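You operate a simulated robot arm through the tools that you are given. There is no shell and no other tool.

You are at the controls of a simulated robot arm. One attempt, no reset.

JOB
Lay the purple follower on the cheese, turn the stand to TIE, brake it and twist the toggle tight.
Fine: the orange switch frees and holds the stand; leave the other follower. Where these are worked on the way, their far stop is far enough and under half their travel is too little: orange switch.

The check looks at the end state, three seconds after you hand in, the way a careful person would. Anything else that was tipped, shoved, dropped, spilled or broken makes it a failure.

ROBOT AND FRAMES
A 7-joint arm with a three-finger gripper, fixed in place. Base frame: the origin is at the foot of the arm, x ahead of it, y to its left, z up. Lengths are in m, angles in degrees, forces in N, time in s.
Its first joint turns from -166.0 to 166.0 degrees. Payload 2.69 kg.
The TCP is the grasp point between the finger pads, 0.029 m short of the fingertips. In the tool frame z runs along the fingers and y along their closing line. The gripper opens to 0.12 m. The gripper's body begins 0.078 m behind the TCP.
Orientation is told as [roll, pitch, yaw] about the base's x, y, z axes, in that order, counted from this pose: with the fingers straight down and closing along the base's y, the tool's x points along the base's -x, its y along +y and its z along -z.

CONTROLS
- The arm moves only by the tool play_rows. Its argument "increments" is a list of rows, each a list of 3 entries, a list of its own where there are three numbers: the shift along the base's x, y, z in units of 50 mm (1.0 is 50 mm), then the turn, a rotation vector about the base's x, y, z in units of 8 degrees (1.0 is 8 degrees), then the finger opening in m, from 0 to 0.12. In form: [[[dx, dy, dz], [rx, ry, rz], jaw], ...]. A call has 1 to 20 rows; each row shifts and turns the commanded pose from where the row before left it. A call with a number of a shift or a turn outside -1 to 1 is refused whole. Rows are played at 5 a second. More than 0.05 m and 8.6 degrees between two rows, or a gripper value outside its range, and nothing of the call is played. Where a pose cannot be reached the arm comes as near as it can. A force on the tool above 70 N (or 10 N above the force at the start of the call, whichever is more), or a blocked arm, ends the call early, and 0.2 s more pass. The fingers move at their own pace and stop on an object; they squeeze with about 41 N. The grip force told is the motor's: it shows also when the fingers shut on nothing. Time passes only in rows, and 0.2 s behind the last, so rows that do not move let the fingers close. The reply holds the time, the measured pose of the TCP, the force on the tool along the base axes, the opening and the grip force, in the units named above and with some noise, with the torque about the TCP (base axes, N m) and any sound that the robot's microphone picked up.
- Cameras (640 x 400 px; columns grow to the right, rows downward): "scene" is fixed at [0.3948, -0.6524, 1.6243]; the picture's right is [0.91, 0.41, 0.00], its down [0.38, -0.84, -0.38] and it looks along [-0.16, 0.34, -0.93] (base axes); focal length 328 px, centre (320, 200). "wrist" rides on the gripper at [0.063, 0, -0.104] in the tool frame; the picture's right is [0.00, 1.00, 0.00], its down [-0.83, 0.00, -0.56] and it looks along [-0.56, 0.00, 0.83] (tool axes); focal length 275 px, centre (320, 200). There is no depth. A picture from a camera that has moved, and an enlarged one, comes with that camera's place and axes in the base frame and with its lens. The place of the scene camera against the robot may be out by one fixed shift of up to 0.012 m in any direction.
- camera(camera): a new picture of that camera. It takes no simulated time.
- raise_lower(by): slides the trunk up (or, below 0, down) by that many m; the arm rides with it, the base frame stays. It gives what a move gives, with no picture.
- enlarge(camera, box): a new picture of the part [left, top, right, bottom] of that camera's present view, enlarged. It takes no simulated time.
- hand_in(): hands the job in; it is judged then, once.

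Nothing tells you positions but the pictures and the camera data. Unless the task says otherwise, let go and move clear before handing in.

The tools are called after ">>>" as name(argument=value, ...) on one line, values as JSON. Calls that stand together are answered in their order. play_rows: Moves the arm, as the interface text tells. Its arguments: {"type":"object","properties":{"increments":{"type":"array","items":{"type":"array"}}},"required":["increments"]} The other tools are called the same way: raise_lower (by) slides the trunk up or down; camera (camera) takes a picture; enlarge (camera, box) takes an enlarged picture of a part of a camera's view; hand_in () hands the job in.

At the start:

```text
time_s: 0.0
tcp_pos: [0.1086, -0.4004, 1.1161]
tool_rot: [0.0, -0.1, 0.0]
ft_force: [-0.5, 1.0, 0.1]
torque: [0.04, 0.02, 0.02]
grip_width: 0.12
gripper_force: 0.1
trunk travel left (down, up): [-0.375, 0.211]
```

scene: 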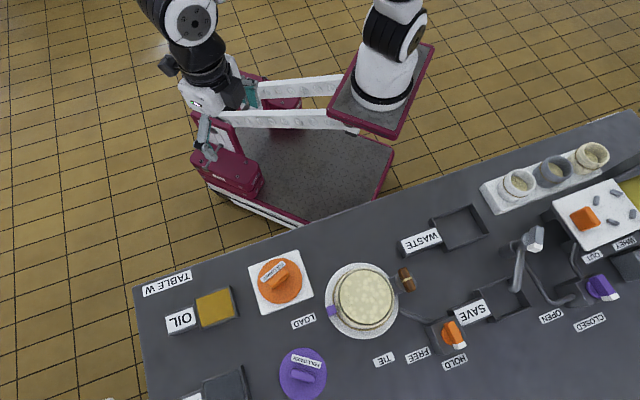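
wrist: 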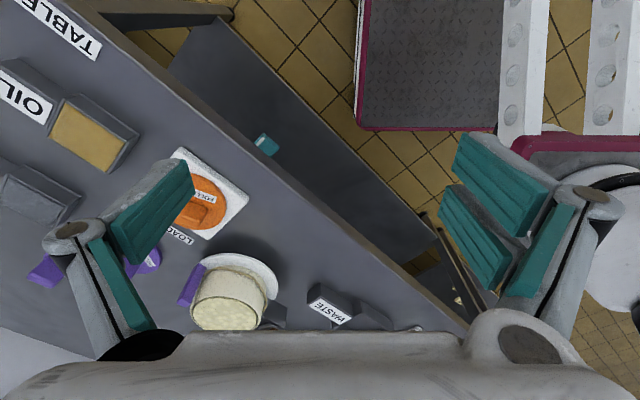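

I see a table with a cheese on a turntable (stand), an orange switch near FREE/HOLD, a purple follower at the lower left of the picture and an orange follower on a white pad. I'll enlarge views first.

>>> enlarge(camera="scene", box=[240, 230, 480, 380])

>>> enlarge(camera="scene", box=[130, 240, 370, 400])

>>> enlarge(camera="scene", box=[400, 200, 640, 400])

>>> enlarge(camera="wrist", box=[100, 130, 400, 340])

```text
2.67 times, centred on (360, 305) of scene
camera zoom: at [0.3948, -0.6524, 1.6243], right [0.91, 0.41, 0.0], down [0.38, -0.84, -0.38], along [-0.16, 0.34, -0.93], focal length 876 px, centre (213, -80)
```

zoom: 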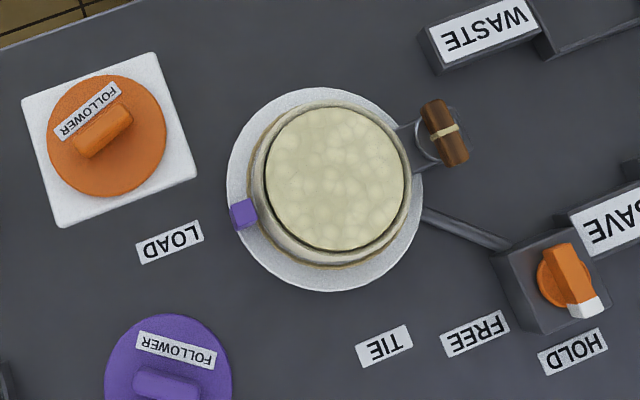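

```text
2.50 times, centred on (250, 320) of scene
camera zoom: at [0.3948, -0.6524, 1.6243], right [0.91, 0.41, 0.0], down [0.38, -0.84, -0.38], along [-0.16, 0.34, -0.93], focal length 821 px, centre (495, -100)
```

zoom: 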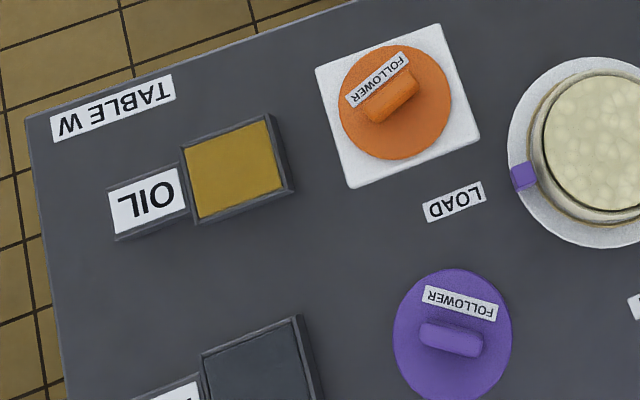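

```text
2.00 times, centred on (520, 300) of scene
camera zoom: at [0.3948, -0.6524, 1.6243], right [0.91, 0.41, 0.0], down [0.38, -0.84, -0.38], along [-0.16, 0.34, -0.93], focal length 657 px, centre (-80, 0)
```

zoom: 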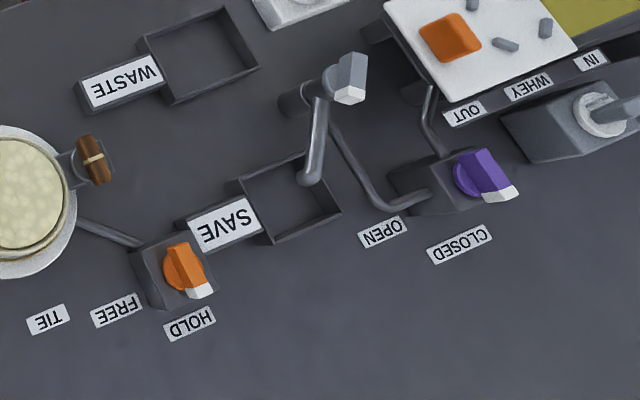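

```text
1.90 times, centred on (250, 235) of wrist
camera zoom: at [0.047, -0.3995, 1.221], right [0.0, 1.0, 0.0], down [0.83, 0.0, 0.56], along [0.56, 0.0, -0.83], focal length 524 px, centre (453, 133)
```

zoom: 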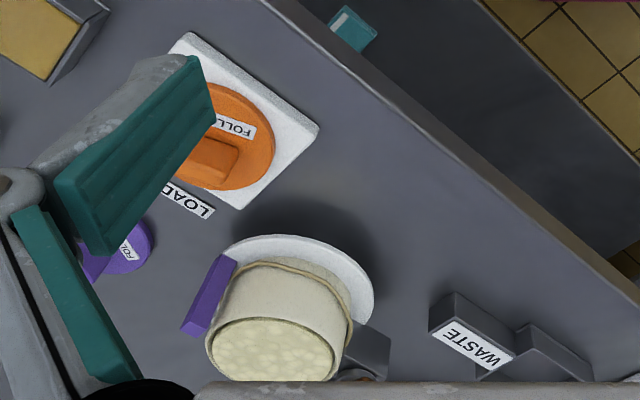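

The table top appears to be around z≈0.88, with the cheese near (0.45,-0.56). I'll move the wrist camera over it to measure more exactly.

>>> play_rows(increments=[[[0.8, -0.8, 0.25], [0, 0, 0], 0.12], [[0.8, -0.8, 0.25], [0, 0, 0], 0.12], [[0.8, -0.8, 0.25], [0, 0, 0], 0.12], [[0.8, -0.8, 0.25], [0, 0, 0], 0.12], [[0, 0, 0], [0, 0, 0], 0.12]])

>>> camera(camera="wrist")

>>> camera(camera="scene")

```text
refused: row 1 steps farther than a row can; nothing moved
```

```text
taken
camera wrist: at [0.047, -0.3995, 1.221], right [0.0, 1.0, 0.0], down [0.83, 0.0, 0.56], along [0.56, 0.0, -0.83], focal length 275 px, centre (320, 200)
```

wrist: 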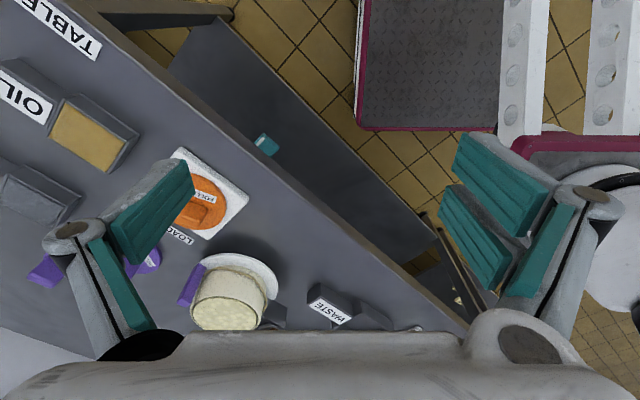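

```text
taken
```

scene: 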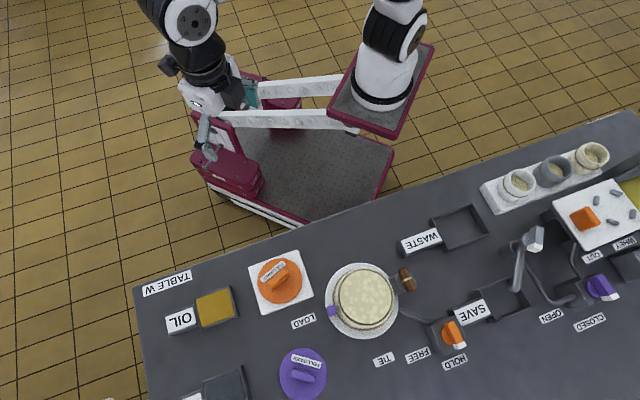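

The row limit applies to the vector length, so I'll use shorter steps. I'll also yaw the tool so the wrist camera looks outward over the table.

>>> play_rows(increments=[[[0.65, -0.08, 0.15], [0, 0, -0.9], 0.12], [[0.65, -0.08, 0.15], [0, 0, -0.9], 0.12], [[0.65, -0.08, 0.15], [0, 0, -0.9], 0.12], [[0.65, -0.08, 0.15], [0, 0, -0.9], 0.12], [[0.65, -0.08, 0.15], [0, 0, -0.9], 0.12], [[0.65, -0.08, 0.15], [0, 0, -0.9], 0.12], [[0.65, -0.08, 0.15], [0, 0, -0.85], 0.12], [[0, 0, 0], [0, 0, 0], 0.12], [[0, 0, 0], [0, 0, 0], 0.12]])

>>> camera(camera="wrist")

>>> camera(camera="scene")

```text
time_s: 2.0
tcp_pos: [0.3359, -0.4268, 1.1671]
tool_rot: [0.0, 0.0, -50.1]
ft_force: [0.7, 0.3, 0.0]
torque: [-0.02, 0.01, 0.01]
grip_width: 0.1201
gripper_force: 0.0
trunk travel left (down, up): [-0.375, 0.211]
```

```text
taken
camera wrist: at [0.2968, -0.3786, 1.2722], right [0.76, 0.65, 0.0], down [0.54, -0.63, 0.56], along [0.36, -0.42, -0.83], focal length 275 px, centre (320, 200)
```

wrist: 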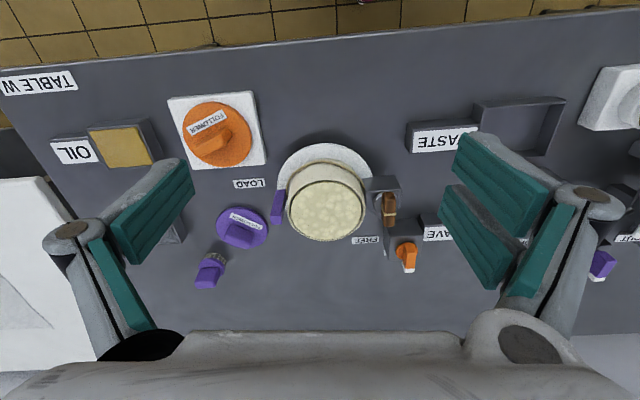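

```text
taken
```

scene: 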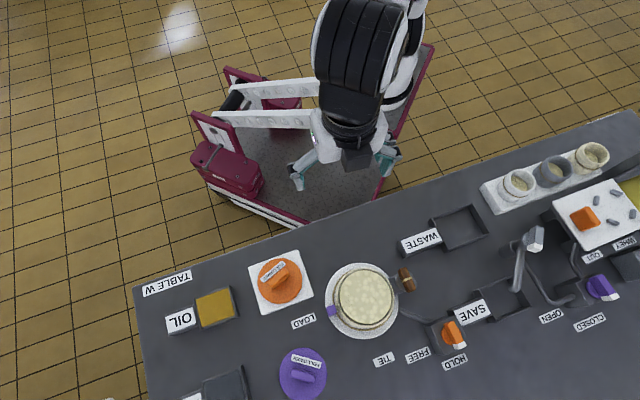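

>>> enlarge(camera="wrist", box=[150, 120, 310, 300])

>>> enlarge(camera="wrist", box=[260, 130, 440, 290])

```text
2.22 times, centred on (230, 210) of wrist
camera zoom: at [0.2968, -0.3786, 1.2722], right [0.76, 0.65, 0.0], down [0.54, -0.63, 0.56], along [0.36, -0.42, -0.83], focal length 612 px, centre (520, 178)
```

zoom: 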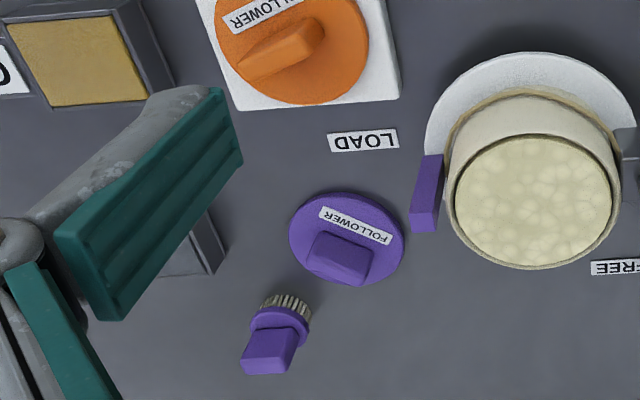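

```text
2.50 times, centred on (350, 210) of wrist
camera zoom: at [0.2968, -0.3786, 1.2722], right [0.76, 0.65, 0.0], down [0.54, -0.63, 0.56], along [0.36, -0.42, -0.83], focal length 688 px, centre (245, 175)
```

zoom: 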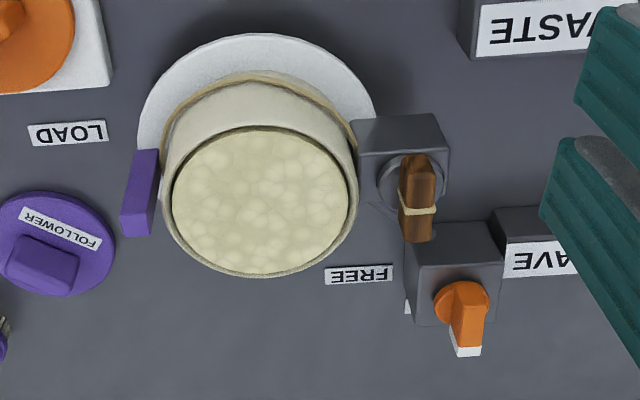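

The cheese rim is at about z≈0.94 and the table at about 0.867. I'll move in for a closer look at the purple follower.

>>> play_rows(increments=[[[0.04, -0.79, -0.46], [0, 0, 0], 0.12], [[0.04, -0.79, -0.46], [0, 0, 0], 0.12], [[0.04, -0.79, -0.46], [0, 0, 0], 0.12], [[0.04, -0.79, -0.46], [0, 0, 0], 0.12], [[0.04, -0.79, -0.46], [0, 0, 0], 0.12], [[0.04, -0.79, -0.46], [0, 0, 0], 0.12], [[0, 0, 0], [0, 0, 0], 0.12], [[0, 0, 0], [0, 0, 0], 0.12]])

>>> camera(camera="wrist")

>>> camera(camera="scene")

```text
time_s: 3.8
tcp_pos: [0.3467, -0.6639, 1.0284]
tool_rot: [-0.1, 0.1, -49.9]
ft_force: [0.0, 0.1, -0.6]
torque: [-0.01, 0.02, 0.0]
grip_width: 0.1197
gripper_force: 0.0
trunk travel left (down, up): [-0.375, 0.211]
```

```text
taken
camera wrist: at [0.3079, -0.6161, 1.1343], right [0.76, 0.65, 0.0], down [0.54, -0.63, 0.56], along [0.36, -0.42, -0.83], focal length 275 px, centre (320, 200)
```

wrist: 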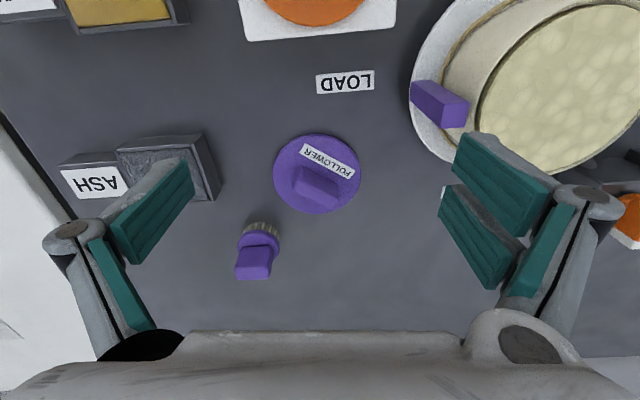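

```text
taken
```

scene: 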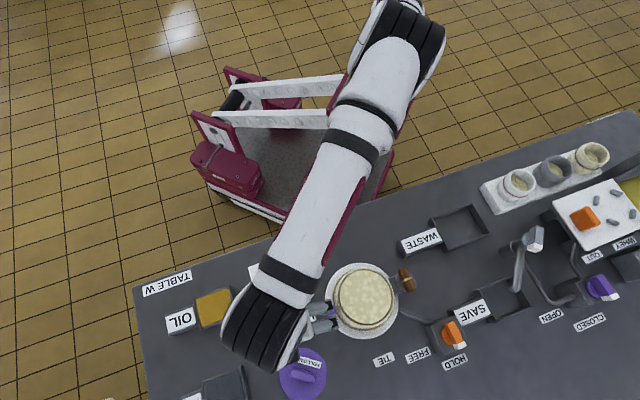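

>>> enlarge(camera="wrist", box=[220, 50, 400, 290])

>>> enlarge(camera="wrist", box=[380, 0, 640, 200])

```text
1.67 times, centred on (310, 170) of wrist
camera zoom: at [0.3079, -0.6161, 1.1343], right [0.76, 0.65, 0.0], down [0.54, -0.63, 0.56], along [0.36, -0.42, -0.83], focal length 459 px, centre (337, 250)
```

zoom: 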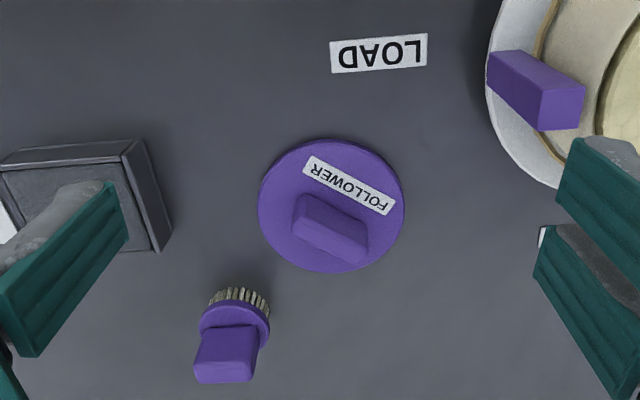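

```text
2.00 times, centred on (510, 100) of wrist
camera zoom: at [0.3079, -0.6161, 1.1343], right [0.76, 0.65, 0.0], down [0.54, -0.63, 0.56], along [0.36, -0.42, -0.83], focal length 551 px, centre (-60, 400)
```

zoom: 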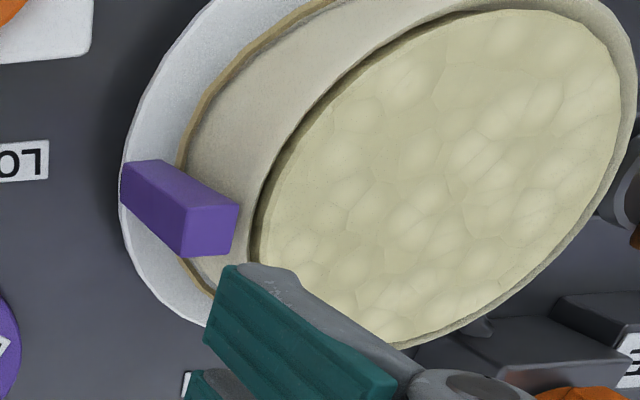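

>>> enlarge(camera="wrist", box=[265, 125, 375, 225])

```text
4.00 times, centred on (320, 175) of wrist
camera zoom: at [0.3079, -0.6161, 1.1343], right [0.76, 0.65, 0.0], down [0.54, -0.63, 0.56], along [0.36, -0.42, -0.83], focal length 1101 px, centre (320, 300)
```

zoom: 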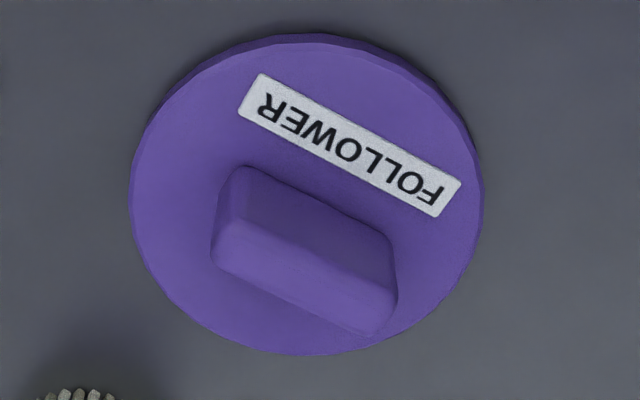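

The purple follower lies at about (0.397,-0.726), and its bar-shaped handle is centred near (0.400,-0.733) at azimuth ~11°. I'll hover over it with the fingers closing across the bar.

>>> play_rows(increments=[[[0.133, -0.172, -0.171], [0, 0, 0.953], 0.06], [[0.133, -0.172, -0.171], [0, 0, 0.953], 0.06], [[0.133, -0.172, -0.171], [0, 0, 0.953], 0.06], [[0.133, -0.172, -0.171], [0, 0, 0.953], 0.06], [[0.133, -0.172, -0.171], [0, 0, 0.953], 0.06], [[0.133, -0.172, -0.171], [0, 0, 0.953], 0.06], [[0.133, -0.172, -0.171], [0, 0, 0.953], 0.06], [[0.133, -0.172, -0.171], [0, 0, 0.953], 0.06], [[0, 0, 0], [0, 0, 0], 0.06], [[0, 0, 0], [0, 0, 0], 0.06]])

>>> camera(camera="wrist")

>>> camera(camera="scene")

```text
time_s: 6.0
tcp_pos: [0.3995, -0.7251, 0.9608]
tool_rot: [0.1, 0.0, 11.1]
ft_force: [0.7, 0.7, 0.1]
torque: [0.03, 0.01, -0.02]
grip_width: 0.0602
gripper_force: 0.0
out of reach, approached as far as the arm can: row 8
trunk travel left (down, up): [-0.375, 0.211]
```

```text
taken
camera wrist: at [0.3399, -0.7373, 1.065], right [-0.2, 0.98, 0.0], down [0.82, 0.16, 0.56], along [0.55, 0.11, -0.83], focal length 275 px, centre (320, 200)
```

wrist: 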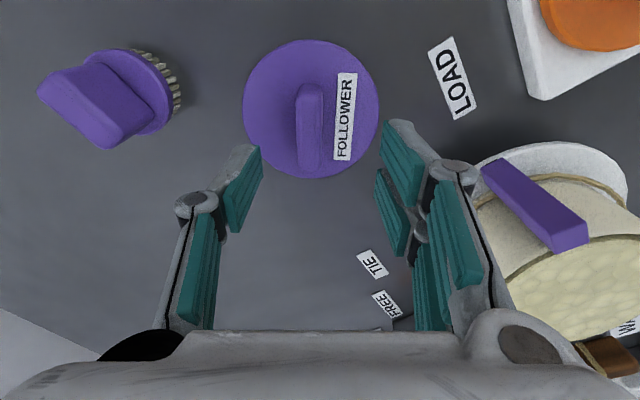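

```text
taken
```

scene: 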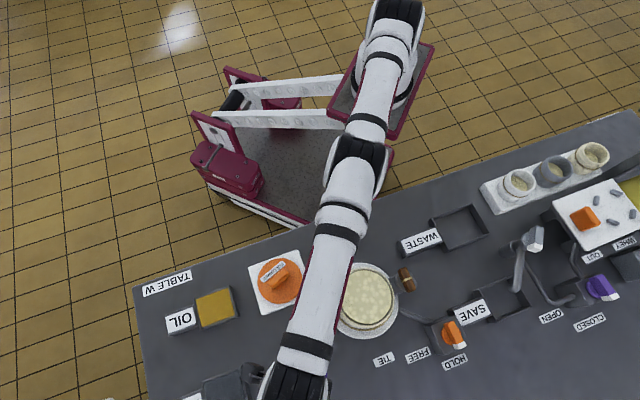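

>>> enlarge(camera="wrist", box=[230, 25, 400, 195])

>>> enlarge(camera="wrist", box=[440, 130, 640, 380])

```text
2.35 times, centred on (315, 110) of wrist
camera zoom: at [0.3399, -0.7373, 1.065], right [-0.2, 0.98, 0.0], down [0.82, 0.16, 0.56], along [0.55, 0.11, -0.83], focal length 648 px, centre (332, 412)
```

zoom: 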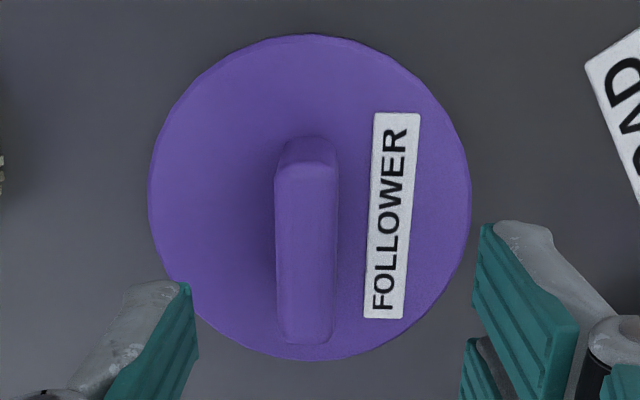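

```text
1.60 times, centred on (540, 255) of wrist
camera zoom: at [0.3399, -0.7373, 1.065], right [-0.2, 0.98, 0.0], down [0.82, 0.16, 0.56], along [0.55, 0.11, -0.83], focal length 440 px, centre (-32, 112)
```

zoom: 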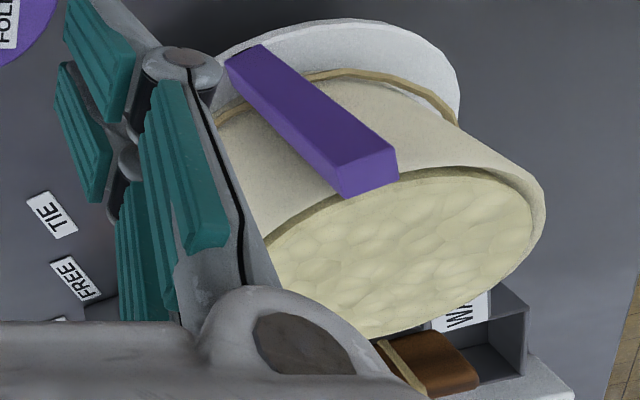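

The handle and disc are concentric at about (0.4005,-0.732), but the arm is at its reach limit here. I'll raise the arm and lower the trunk by the same amount to gain reach.

>>> play_rows(increments=[[[0, 0, 0.9], [0, 0, 0], 0.06], [[0, 0, 0.9], [0, 0, 0], 0.06], [[0, 0, 0.9], [0, 0, 0], 0.06], [[0, 0, 0.5], [0, 0, 0], 0.06], [[0, 0, 0], [0, 0, 0], 0.06]])

>>> raise_lower(by=-0.15)

>>> camera(camera="scene")

```text
time_s: 7.2
tcp_pos: [0.3957, -0.6868, 1.1094]
tool_rot: [0.0, 0.0, 10.9]
ft_force: [0.6, 0.5, 0.6]
torque: [0.01, -0.01, -0.02]
grip_width: 0.0599
gripper_force: 0.0
out of reach, approached as far as the arm can: row 1, 2, 3, 4
trunk travel left (down, up): [-0.375, 0.211]
```

```text
time_s: 8.9
tcp_pos: [0.3954, -0.6873, 0.9595]
tool_rot: [0.0, 0.0, 10.9]
ft_force: [0.5, -0.4, 0.7]
torque: [0.03, 0.02, 0.0]
grip_width: 0.0599
gripper_force: 0.0
trunk travel left (down, up): [-0.225, 0.361]
```

```text
taken
```

scene: 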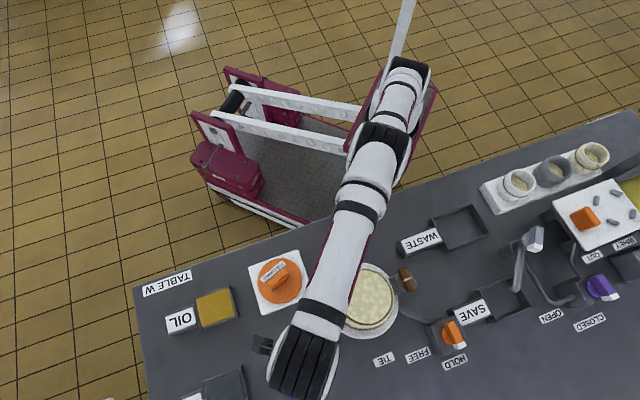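

Raising the arm reduced its reach, so it needs the trunk higher instead. I'll raise the trunk and then bring the arm back down.

>>> raise_lower(by=0.25)

>>> play_rows(increments=[[[0, 0, -0.9], [0, 0, 0], 0.06], [[0, 0, -0.9], [0, 0, 0], 0.06], [[0, 0, -0.9], [0, 0, 0], 0.06], [[0, 0, -0.9], [0, 0, 0], 0.06], [[0, 0, 0], [0, 0, 0], 0.06]])

```text
time_s: 11.5
tcp_pos: [0.3328, -0.6862, 1.2086]
tool_rot: [0.0, 0.0, 11.0]
ft_force: [0.3, -1.3, -0.3]
torque: [0.03, -0.03, -0.01]
grip_width: 0.0597
gripper_force: 0.0
trunk travel left (down, up): [-0.475, 0.111]
```

```text
time_s: 12.7
tcp_pos: [0.3324, -0.6863, 1.029]
tool_rot: [0.0, 0.0, 10.9]
ft_force: [-0.5, 0.5, 0.3]
torque: [0.02, 0.01, -0.03]
grip_width: 0.0598
gripper_force: 0.1
trunk travel left (down, up): [-0.475, 0.111]
```

>>> play_rows(increments=[[[0.454, -0.305, -0.46], [0, 0, 0], 0.06], [[0.454, -0.305, -0.46], [0, 0, 0], 0.06], [[0.454, -0.305, -0.46], [0, 0, 0], 0.06], [[0, 0, 0], [0, 0, 0], 0.06]])

>>> camera(camera="wrist")

```text
time_s: 13.7
tcp_pos: [0.3979, -0.722, 0.9594]
tool_rot: [0.0, 0.0, 10.9]
ft_force: [-0.2, 0.9, 0.1]
torque: [0.02, 0.01, 0.0]
grip_width: 0.0602
gripper_force: 0.1
out of reach, approached as far as the arm can: row 3
trunk travel left (down, up): [-0.475, 0.111]
```

```text
taken
camera wrist: at [0.3377, -0.734, 1.0644], right [-0.19, 0.98, 0.0], down [0.82, 0.16, 0.56], along [0.55, 0.11, -0.83], focal length 275 px, centre (320, 200)
```

wrist: 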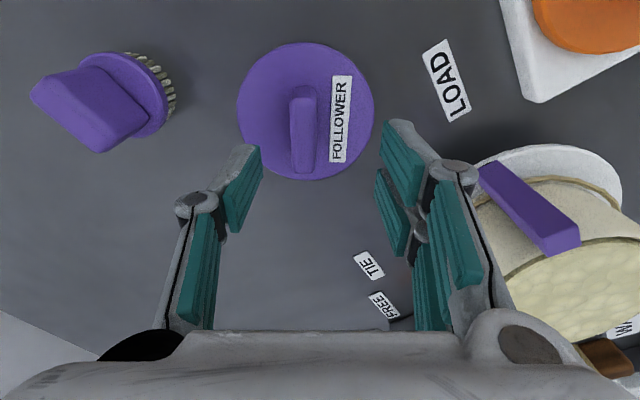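

Reach is still short with this wrist yaw at either trunk height. I'll rotate about 90° to grip the bar lengthwise instead, which puts the wrist in a more neutral position.

>>> play_rows(increments=[[[0, 0.1, 0], [0, 0, -0.94], 0.08], [[0, 0, 0], [0, 0, -0.94], 0.1], [[0, 0, 0], [0, 0, -0.94], 0.1], [[0, 0, 0], [0, 0, -0.94], 0.1], [[0, 0, 0], [0, 0, -0.94], 0.1], [[0, 0, 0], [0, 0, -0.94], 0.1], [[0, 0, 0], [0, 0, -0.94], 0.1], [[0, 0, 0], [0, 0, -0.94], 0.1], [[0, 0, 0], [0, 0, -0.94], 0.1], [[0, 0, 0], [0, 0, -0.94], 0.1], [[0, 0, 0], [0, 0, -0.94], 0.1], [[0, 0, 0], [0, 0, -0.94], 0.1], [[0, 0, 0], [0, 0, 0], 0.1]])

>>> camera(camera="wrist")

```text
time_s: 16.5
tcp_pos: [0.3984, -0.7153, 0.9602]
tool_rot: [-0.1, 0.0, -79.4]
ft_force: [-0.5, -0.2, 0.2]
torque: [0.0, -0.02, 0.01]
grip_width: 0.0999
gripper_force: 0.0
trunk travel left (down, up): [-0.475, 0.111]
```

```text
taken
camera wrist: at [0.3879, -0.6543, 1.0649], right [0.98, 0.19, 0.0], down [0.16, -0.82, 0.56], along [0.1, -0.55, -0.83], focal length 275 px, centre (320, 200)
```

wrist: 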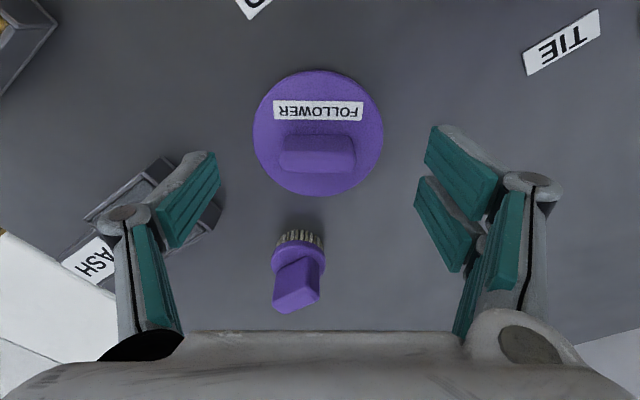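

>>> enlarge(camera="wrist", box=[240, 60, 400, 200])

```text
2.86 times, centred on (320, 130) of wrist
camera zoom: at [0.3879, -0.6543, 1.0649], right [0.98, 0.19, 0.0], down [0.16, -0.82, 0.56], along [0.1, -0.55, -0.83], focal length 786 px, centre (320, 400)
```

zoom: 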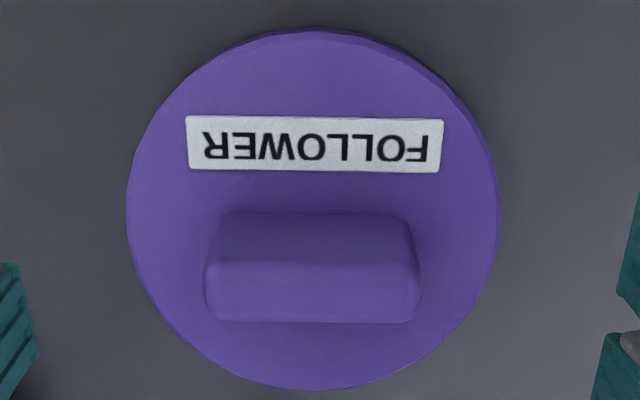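

>>> play_rows(increments=[[[0.02, -0.33, 0], [0, 0, 0], 0.1], [[0, 0, -0.4], [0, 0, 0], 0.1], [[0, 0, 0], [0, 0, 0], 0.1]])

>>> camera(camera="wrist")

```text
time_s: 17.3
tcp_pos: [0.3983, -0.7227, 0.9405]
tool_rot: [0.0, -0.1, -79.3]
ft_force: [0.7, -0.1, -0.1]
torque: [-0.01, 0.0, -0.02]
grip_width: 0.1001
gripper_force: 0.0
out of reach, approached as far as the arm can: row 1
trunk travel left (down, up): [-0.475, 0.111]
```

```text
taken
camera wrist: at [0.3871, -0.6597, 1.0452], right [0.98, 0.19, 0.0], down [0.16, -0.82, 0.56], along [0.11, -0.55, -0.83], focal length 275 px, centre (320, 200)
```

wrist: 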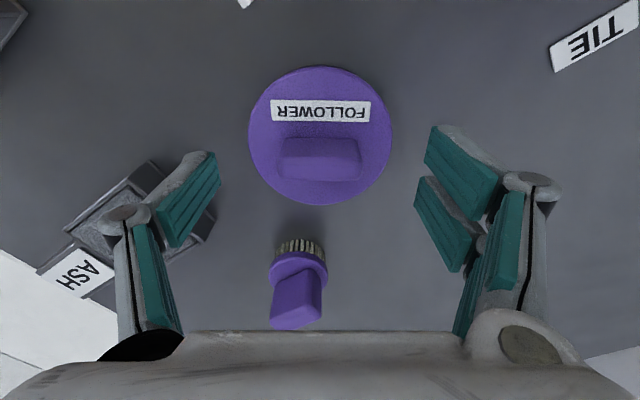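

The arm is still about 1 cm short. Tilting the fingers outward by about 4° will extend the reach, and I'll keep that same tilt through the place.

>>> play_rows(increments=[[[0, 0, 0], [-0.49, -0.093, 0], 0.1], [[0.04, -0.234, 0], [0, 0, 0], 0.1], [[0, 0, 0], [0, 0, 0], 0.1]])

>>> enlarge(camera="wrist", box=[180, 60, 460, 280])

```text
time_s: 18.1
tcp_pos: [0.4, -0.7346, 0.9397]
tool_rot: [0.0, -4.0, -79.4]
ft_force: [0.2, -0.4, 0.3]
torque: [0.0, 0.01, 0.04]
grip_width: 0.1001
gripper_force: 0.1
trunk travel left (down, up): [-0.475, 0.111]
```

```text
1.82 times, centred on (320, 170) of wrist
camera zoom: at [0.3878, -0.6642, 1.0405], right [0.98, 0.19, 0.0], down [0.15, -0.78, 0.61], along [0.12, -0.6, -0.79], focal length 500 px, centre (320, 254)
```

zoom: 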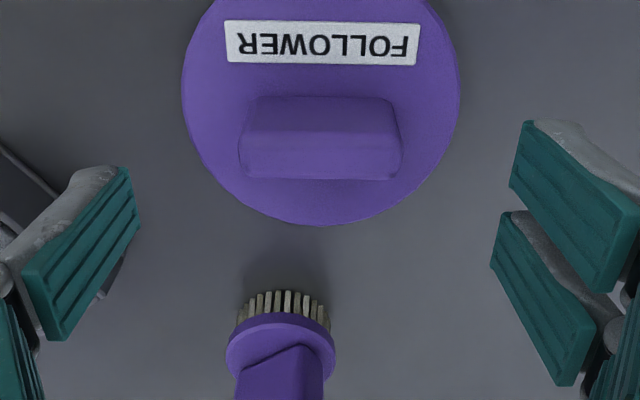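

The tilted tool is centred on the handle. I'll descend and close on it.

>>> play_rows(increments=[[[0, 0, -0.35], [0, 0, 0], 0.1], [[0, 0, -0.2], [0, 0, 0], 0.1], [[0, 0, 0], [0, 0, 0], 0.1]])

>>> enlarge(camera="wrist", box=[180, 60, 460, 280])

```text
time_s: 18.9
tcp_pos: [0.3995, -0.7329, 0.9128]
tool_rot: [0.1, -3.9, -79.3]
ft_force: [-1.2, -0.6, -0.6]
torque: [-0.02, -0.03, 0.02]
grip_width: 0.0996
gripper_force: 0.1
trunk travel left (down, up): [-0.475, 0.111]
```

```text
1.82 times, centred on (320, 170) of wrist
camera zoom: at [0.3885, -0.6643, 1.013], right [0.98, 0.19, 0.0], down [0.15, -0.78, 0.61], along [0.12, -0.6, -0.79], focal length 500 px, centre (320, 254)
```

zoom: 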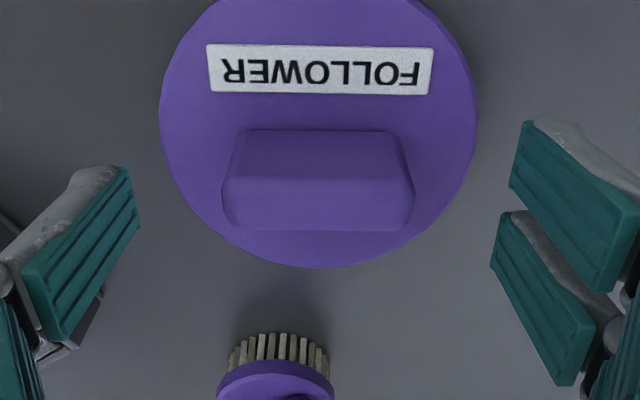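

>>> play_rows(increments=[[[0, 0, -0.06], [0, 0, 0], 0.1], [[0, 0, 0], [0, 0, 0], 0.07], [[0, 0, 0], [0, 0, 0], 0.03], [[0, 0, 0], [0, 0, 0], 0.03], [[0, 0, 0], [0, 0, 0], 0.03]])

>>> enlarge(camera="wrist", box=[180, 60, 460, 280])

```text
time_s: 20.1
tcp_pos: [0.4006, -0.7324, 0.909]
tool_rot: [0.0, -4.0, -79.3]
ft_force: [-1.0, -0.4, 2.6]
torque: [0.02, -0.08, -0.03]
grip_width: 0.0494
gripper_force: 40.9
trunk travel left (down, up): [-0.475, 0.111]
```

```text
1.82 times, centred on (320, 170) of wrist
camera zoom: at [0.3885, -0.6642, 1.0103], right [0.98, 0.19, 0.0], down [0.15, -0.78, 0.61], along [0.12, -0.6, -0.79], focal length 500 px, centre (320, 254)
```

zoom: 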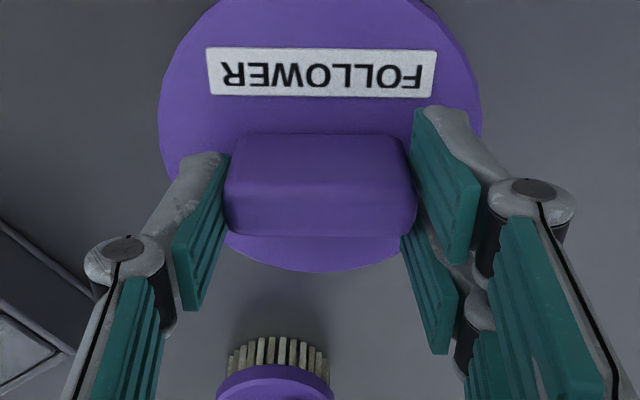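

Gripped. Lifting it straight up.

>>> play_rows(increments=[[[0, 0, 0.3], [0, 0, 0], 0.03], [[0, 0, 0.6], [0, 0, 0], 0.03], [[0, 0, 0.8], [0, 0, 0], 0.03], [[0, 0, 0.8], [0, 0, 0], 0.03], [[0, 0, 0], [0, 0, 0], 0.03]])

>>> camera(camera="wrist")

>>> camera(camera="scene")

```text
time_s: 21.3
tcp_pos: [0.3991, -0.7323, 1.0346]
tool_rot: [0.0, -4.1, -79.3]
ft_force: [0.9, -0.1, 0.5]
torque: [0.01, -0.02, 0.01]
grip_width: 0.0302
gripper_force: 0.0
trunk travel left (down, up): [-0.475, 0.111]
```

```text
taken
camera wrist: at [0.3879, -0.664, 1.1352], right [0.98, 0.19, 0.0], down [0.15, -0.78, 0.61], along [0.12, -0.6, -0.79], focal length 275 px, centre (320, 200)
```

wrist: 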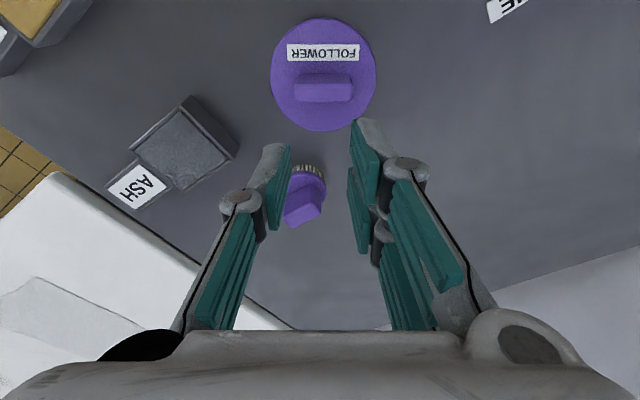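

```text
taken
```

scene: 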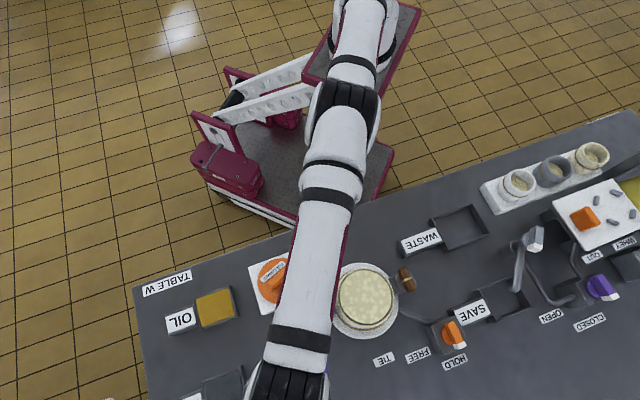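

The handle slipped out of the fingers, so the grip was too shallow; the follower is still in place. I'll reopen, go back down and feel for the disc so I can grip deeper.

>>> play_rows(increments=[[[0, 0, 0], [0, 0, 0], 0.1], [[0, 0, -0.7], [0, 0, 0], 0.1], [[0, 0, -0.8], [0, 0, 0], 0.1], [[0, 0, -0.8], [0, 0, 0], 0.1], [[0, 0, 0], [0, 0, 0], 0.1]])

>>> enlarge(camera="wrist", box=[180, 60, 460, 280])

```text
time_s: 22.5
tcp_pos: [0.4004, -0.7339, 0.919]
tool_rot: [0.0, -3.8, -79.3]
ft_force: [-0.7, -0.1, -0.4]
torque: [-0.01, 0.0, 0.0]
grip_width: 0.0999
gripper_force: 0.1
trunk travel left (down, up): [-0.475, 0.111]
```

```text
1.82 times, centred on (320, 170) of wrist
camera zoom: at [0.3893, -0.6658, 1.0192], right [0.98, 0.19, 0.0], down [0.15, -0.78, 0.61], along [0.12, -0.6, -0.79], focal length 500 px, centre (320, 254)
```

zoom: 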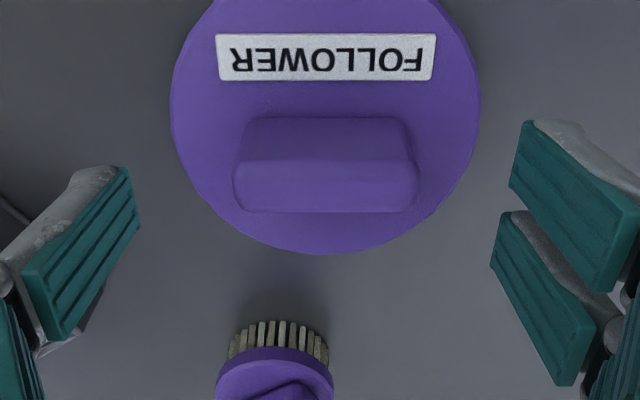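

>>> play_rows(increments=[[[0.036, 0.006, -0.2], [0, 0, 0], 0.09], [[0, 0, -0.04], [0, 0, 0], 0.09], [[0, 0, 0], [0, 0, 0], 0.09]])

>>> play_rows(increments=[[[0, 0, -0.04], [0, 0, 0], 0.09], [[0, 0, 0], [0, 0, 0], 0.09]])

>>> play_rows(increments=[[[0, 0, -0.04], [0, 0, 0], 0.09], [[0, 0, 0], [0, 0, 0], 0.09]])

```text
time_s: 23.3
tcp_pos: [0.4018, -0.7331, 0.9069]
tool_rot: [0.0, -3.8, -79.3]
ft_force: [-0.9, 0.2, -0.3]
torque: [0.02, 0.03, 0.01]
grip_width: 0.0901
gripper_force: 0.1
trunk travel left (down, up): [-0.475, 0.111]
```

```text
time_s: 23.9
tcp_pos: [0.4013, -0.7344, 0.9051]
tool_rot: [0.0, -3.9, -79.2]
ft_force: [-0.2, -0.6, 0.7]
torque: [-0.01, 0.01, 0.0]
grip_width: 0.09
gripper_force: 0.0
trunk travel left (down, up): [-0.475, 0.111]
```

```text
time_s: 24.5
tcp_pos: [0.4013, -0.7342, 0.9025]
tool_rot: [-0.1, -3.9, -79.3]
ft_force: [0.3, 0.4, 0.0]
torque: [0.0, 0.0, -0.01]
grip_width: 0.09
gripper_force: 0.2
trunk travel left (down, up): [-0.475, 0.111]
```

>>> play_rows(increments=[[[0, 0, 0.16], [0, 0, 0], 0.09], [[0, 0, 0], [0, 0, 0], 0.06], [[0, 0, -0.06], [0, 0, 0], 0.06], [[0, 0, 0], [0, 0, 0], 0.06]])

>>> play_rows(increments=[[[0, 0, -0.04], [0, 0, 0], 0.06], [[0, 0, 0], [0, 0, 0], 0.06]])

>>> play_rows(increments=[[[0, 0, -0.04], [0, 0, 0], 0.06], [[0, 0, 0], [0, 0, 0], 0.06]])

```text
time_s: 25.5
tcp_pos: [0.401, -0.7338, 0.9077]
tool_rot: [0.0, -3.9, -79.2]
ft_force: [0.2, -0.4, -0.7]
torque: [0.01, -0.01, 0.01]
grip_width: 0.0598
gripper_force: 0.0
trunk travel left (down, up): [-0.475, 0.111]
```

```text
time_s: 26.1
tcp_pos: [0.4017, -0.7334, 0.9068]
tool_rot: [0.0, -3.8, -79.3]
ft_force: [-0.3, 0.0, -0.6]
torque: [0.0, 0.0, 0.04]
grip_width: 0.06
gripper_force: 0.1
trunk travel left (down, up): [-0.475, 0.111]
```

```text
time_s: 26.7
tcp_pos: [0.4021, -0.7336, 0.9038]
tool_rot: [0.0, -3.8, -79.3]
ft_force: [-0.1, 0.0, 0.3]
torque: [-0.02, 0.02, -0.01]
grip_width: 0.0602
gripper_force: 0.0
trunk travel left (down, up): [-0.475, 0.111]
```

>>> play_rows(increments=[[[0, 0, -0.04], [0, 0, 0], 0.06], [[0, 0, 0], [0, 0, 0], 0.06]])

>>> play_rows(increments=[[[0, 0, -0.04], [0, 0, 0], 0.06], [[0, 0, 0], [0, 0, 0], 0.06]])

>>> enlarge(camera="wrist", box=[180, 60, 460, 280])

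```text
time_s: 27.3
tcp_pos: [0.4022, -0.7333, 0.9031]
tool_rot: [-0.1, -3.8, -79.3]
ft_force: [0.5, -0.6, -0.9]
torque: [0.0, 0.02, 0.05]
grip_width: 0.0601
gripper_force: 0.1
trunk travel left (down, up): [-0.475, 0.111]
```

```text
time_s: 27.9
tcp_pos: [0.4024, -0.7329, 0.9]
tool_rot: [0.1, -3.9, -79.3]
ft_force: [-0.2, -0.1, 1.0]
torque: [0.01, -0.02, -0.03]
grip_width: 0.0601
gripper_force: 0.0
trunk travel left (down, up): [-0.475, 0.111]
```

```text
1.82 times, centred on (320, 170) of wrist
camera zoom: at [0.3905, -0.6648, 1.0006], right [0.98, 0.19, 0.0], down [0.15, -0.78, 0.61], along [0.12, -0.6, -0.79], focal length 500 px, centre (320, 254)
```

zoom: 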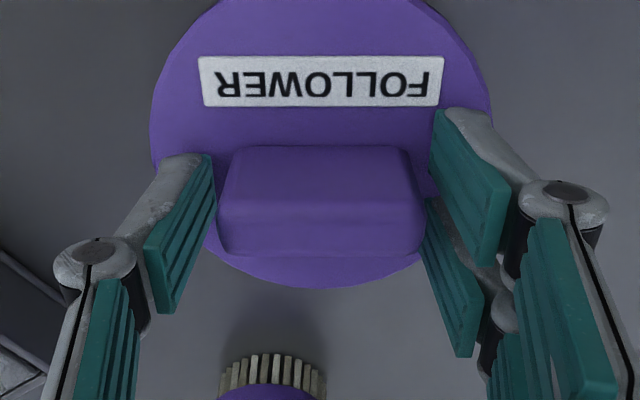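

>>> play_rows(increments=[[[0, 0, -0.04], [0, 0, 0], 0.06], [[0, 0, 0], [0, 0, 0], 0.06]])

>>> play_rows(increments=[[[0, 0, -0.04], [0, 0, 0], 0.06], [[0, 0, 0], [0, 0, 0], 0.06]])

>>> play_rows(increments=[[[0, 0, -0.04], [0, 0, 0], 0.06], [[0, 0, 0], [0, 0, 0], 0.06]])

```text
time_s: 28.5
tcp_pos: [0.4025, -0.7345, 0.898]
tool_rot: [0.2, -3.9, -79.3]
ft_force: [0.3, 0.0, 1.5]
torque: [0.05, -0.02, 0.0]
grip_width: 0.06
gripper_force: 0.2
trunk travel left (down, up): [-0.475, 0.111]
```

```text
time_s: 29.1
tcp_pos: [0.4028, -0.7332, 0.8982]
tool_rot: [0.0, -4.0, -79.3]
ft_force: [0.0, 0.4, 8.9]
torque: [0.22, -0.25, 0.09]
grip_width: 0.0592
gripper_force: 0.0
trunk travel left (down, up): [-0.475, 0.111]
```

```text
time_s: 29.7
tcp_pos: [0.4027, -0.7342, 0.8974]
tool_rot: [0.1, -4.2, -79.3]
ft_force: [2.4, -3.8, 20.2]
torque: [0.26, -0.36, -0.04]
grip_width: 0.0613
gripper_force: 0.3
trunk travel left (down, up): [-0.475, 0.111]
```

Contact with the disc occurs at TCP z≈0.898, so its top is lower than I estimated. I'll back off slightly and close on the handle.

>>> play_rows(increments=[[[0, 0, 0.06], [0, 0, 0], 0.06], [[0, 0, 0], [0, 0, 0], 0.03], [[0, 0, 0], [0, 0, 0], 0.03], [[0, 0, 0], [0, 0, 0], 0.03]])

>>> enlarge(camera="wrist", box=[180, 60, 460, 280])

>>> play_rows(increments=[[[0, 0, 0.2], [0, 0, 0], 0.03], [[0, 0, 0.3], [0, 0, 0], 0.03], [[0, 0, 0], [0, 0, 0], 0.03]])

>>> camera(camera="wrist")

```text
time_s: 30.7
tcp_pos: [0.4009, -0.7329, 0.8971]
tool_rot: [-0.1, -4.1, -79.2]
ft_force: [-3.9, -0.8, 25.5]
torque: [0.69, -0.3, -0.01]
grip_width: 0.049
gripper_force: 40.3
trunk travel left (down, up): [-0.475, 0.111]
```

```text
1.82 times, centred on (320, 170) of wrist
camera zoom: at [0.3892, -0.6645, 0.9993], right [0.98, 0.19, 0.0], down [0.15, -0.78, 0.61], along [0.12, -0.6, -0.79], focal length 500 px, centre (320, 254)
```

zoom: 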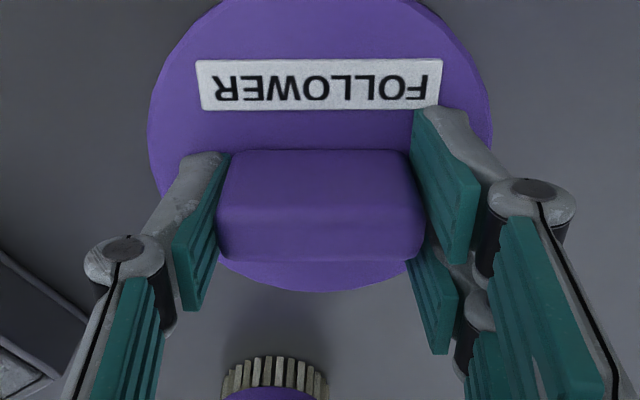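

```text
time_s: 31.5
tcp_pos: [0.4024, -0.7334, 0.9215]
tool_rot: [0.0, -3.7, -79.3]
ft_force: [0.6, 0.7, -0.9]
torque: [0.01, 0.02, 0.0]
grip_width: 0.0491
gripper_force: 40.9
trunk travel left (down, up): [-0.475, 0.111]
```

```text
taken
camera wrist: at [0.3907, -0.6654, 1.0223], right [0.98, 0.19, 0.0], down [0.15, -0.78, 0.61], along [0.12, -0.6, -0.79], focal length 275 px, centre (320, 200)
```

wrist: 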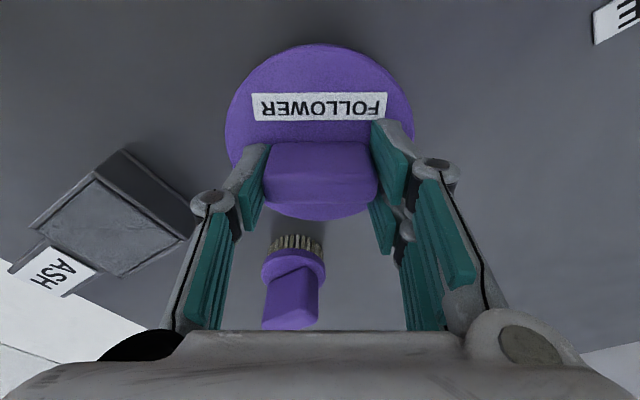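

The follower is lifted this time. I'll check how it sits in the grip.

>>> enlarge(camera="wrist", box=[200, 30, 440, 240])

>>> enlarge(camera="scene", box=[220, 240, 420, 400])

```text
1.90 times, centred on (320, 135) of wrist
camera zoom: at [0.3907, -0.6654, 1.0223], right [0.98, 0.19, 0.0], down [0.15, -0.78, 0.61], along [0.12, -0.6, -0.79], focal length 524 px, centre (320, 324)
```

zoom: 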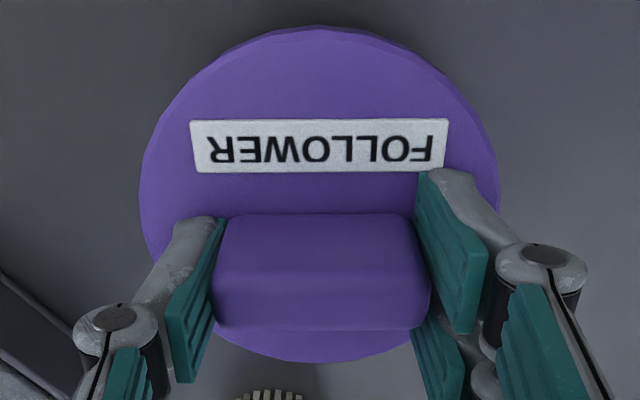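

```text
2.50 times, centred on (320, 320) of scene
camera zoom: at [0.3948, -0.6524, 1.6243], right [0.91, 0.41, 0.0], down [0.38, -0.84, -0.38], along [-0.16, 0.34, -0.93], focal length 821 px, centre (320, -100)
```

zoom: 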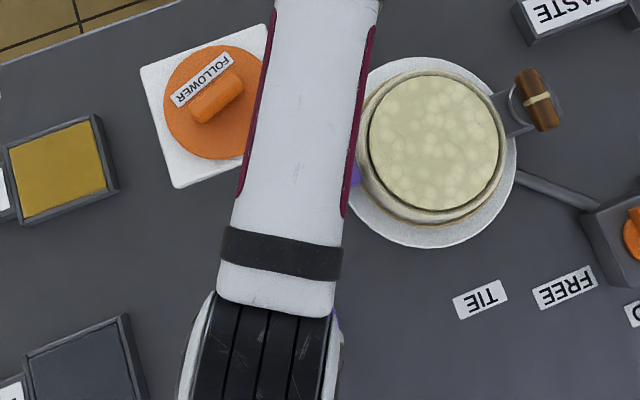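

The follower sits level and concentric with the TCP. I'll lift it clear, then swing to the near side of the hoop with yaw≈0 so the camera can see the hoop for precise placing.

>>> play_rows(increments=[[[0, 0, 0.6], [0, 0, 0], 0.03], [[0, 0, 0.7], [0, 0, 0], 0.03], [[0, 0, 0.7], [0, 0, 0], 0.03], [[0, 0, 0.7], [0, 0, 0], 0.03], [[-0.24, 0.32, 0], [0, 0, 0.9], 0.03], [[-0.24, 0.32, 0], [0, 0, 0.9], 0.03], [[-0.24, 0.32, 0], [0, 0, 0.9], 0.03], [[-0.24, 0.32, 0], [0, 0, 0.9], 0.03], [[-0.24, 0.32, 0], [0, 0, 0.9], 0.03], [[-0.24, 0.32, 0], [0, 0, 0.9], 0.03], [[-0.24, 0.32, 0], [0, 0, 0.9], 0.03], [[-0.24, 0.32, 0], [0, 0, 0.9], 0.03], [[-0.24, 0.32, 0], [0, 0, 0.9], 0.03], [[-0.24, 0.32, 0], [0, 0, 0.9], 0.03], [[-0.24, 0.32, 0], [0, 0, 0.9], 0.03], [[0, 0, 0], [0, 0, 0], 0.03]])

>>> camera(camera="wrist")

>>> camera(camera="scene")

```text
time_s: 34.9
tcp_pos: [0.2963, -0.7238, 1.0865]
tool_rot: [0.2, -4.0, 0.1]
ft_force: [-0.2, -0.5, -1.0]
torque: [0.0, -0.01, -0.01]
grip_width: 0.0488
gripper_force: 41.0
out of reach, approached as far as the arm can: row 4, 5, 6, 7, 8, 9, 10, 11, 12, 13, 14, 15
trunk travel left (down, up): [-0.475, 0.111]
```

```text
taken
camera wrist: at [0.2284, -0.7245, 1.1882], right [0.0, 1.0, 0.0], down [0.79, 0.0, 0.61], along [0.61, 0.01, -0.79], focal length 275 px, centre (320, 200)
```

wrist: 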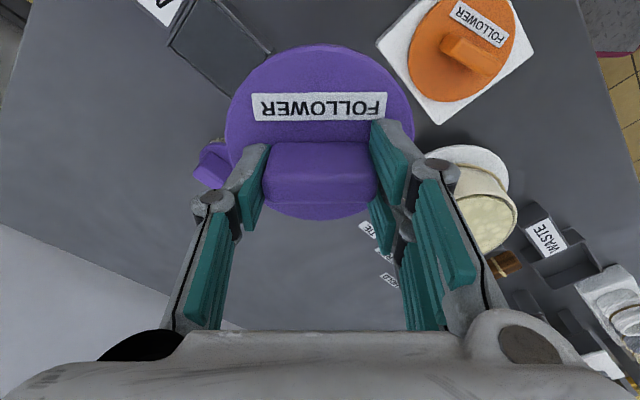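

```text
taken
```

scene: 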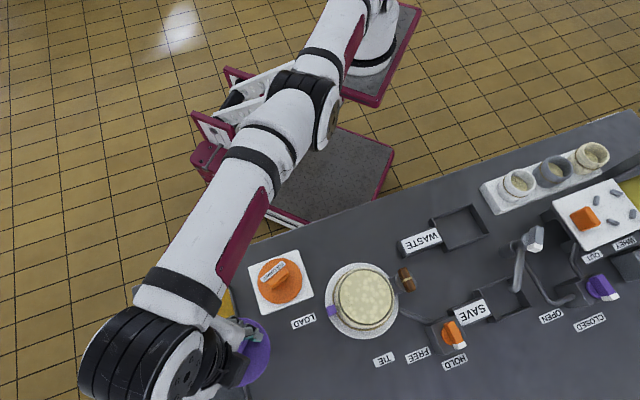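

The arm's real axis seems to be near (0.35, 0.25), so moving toward +y is well within reach. I'm heading to the viewing spot.

>>> play_rows(increments=[[[-0.13, 0.835, -0.18], [0, 0, 0], 0.03], [[-0.13, 0.835, -0.18], [0, 0, 0], 0.03], [[-0.13, 0.835, -0.18], [0, 0, 0], 0.03], [[-0.13, 0.835, -0.18], [0, 0, 0], 0.03], [[0, 0, 0], [0, 0, 0], 0.03]])

>>> camera(camera="wrist")

>>> camera(camera="scene")

```text
time_s: 36.1
tcp_pos: [0.2937, -0.7238, 1.0872]
tool_rot: [0.1, -4.0, -0.1]
ft_force: [0.5, 0.4, -1.1]
torque: [-0.03, 0.0, -0.01]
grip_width: 0.0489
gripper_force: 40.8
out of reach, approached as far as the arm can: row 1, 2, 3, 4
trunk travel left (down, up): [-0.475, 0.111]
```

```text
taken
camera wrist: at [0.2268, -0.7249, 1.1879], right [0.0, 1.0, 0.0], down [0.79, 0.0, 0.61], along [0.61, 0.0, -0.79], focal length 275 px, centre (320, 200)
```

wrist: 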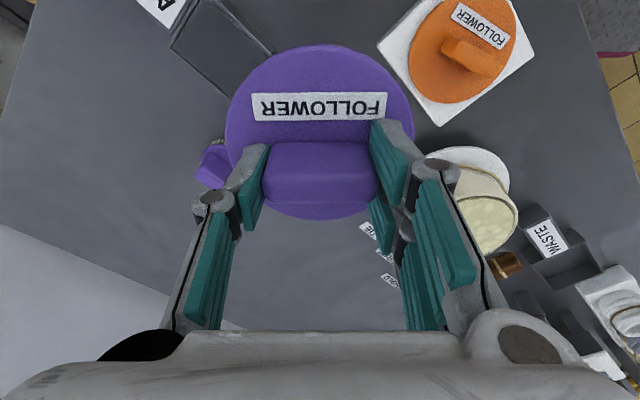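

```text
taken
```

scene: 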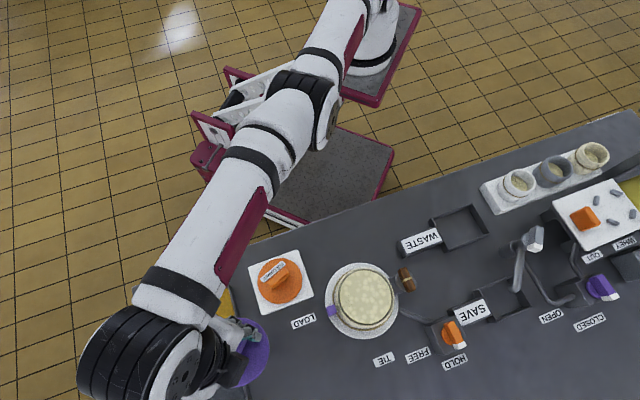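

>>> play_rows(increments=[[[0, 0, 0], [0, 0, -0.9], 0.03], [[0, 0, 0], [0, 0, -0.9], 0.03], [[0, 0.3, 0], [0, 0, -0.9], 0.03], [[0, 0.3, 0], [0, 0, -0.9], 0.03], [[0, 0, 0], [0, 0, 0], 0.03]])

```text
time_s: 37.3
tcp_pos: [0.2982, -0.7301, 1.0949]
tool_rot: [0.2, -3.9, -29.0]
ft_force: [0.8, 0.4, -1.3]
torque: [-0.01, -0.02, -0.02]
grip_width: 0.0489
gripper_force: 41.6
out of reach, approached as far as the arm can: row 2, 3, 4
trunk travel left (down, up): [-0.475, 0.111]
```

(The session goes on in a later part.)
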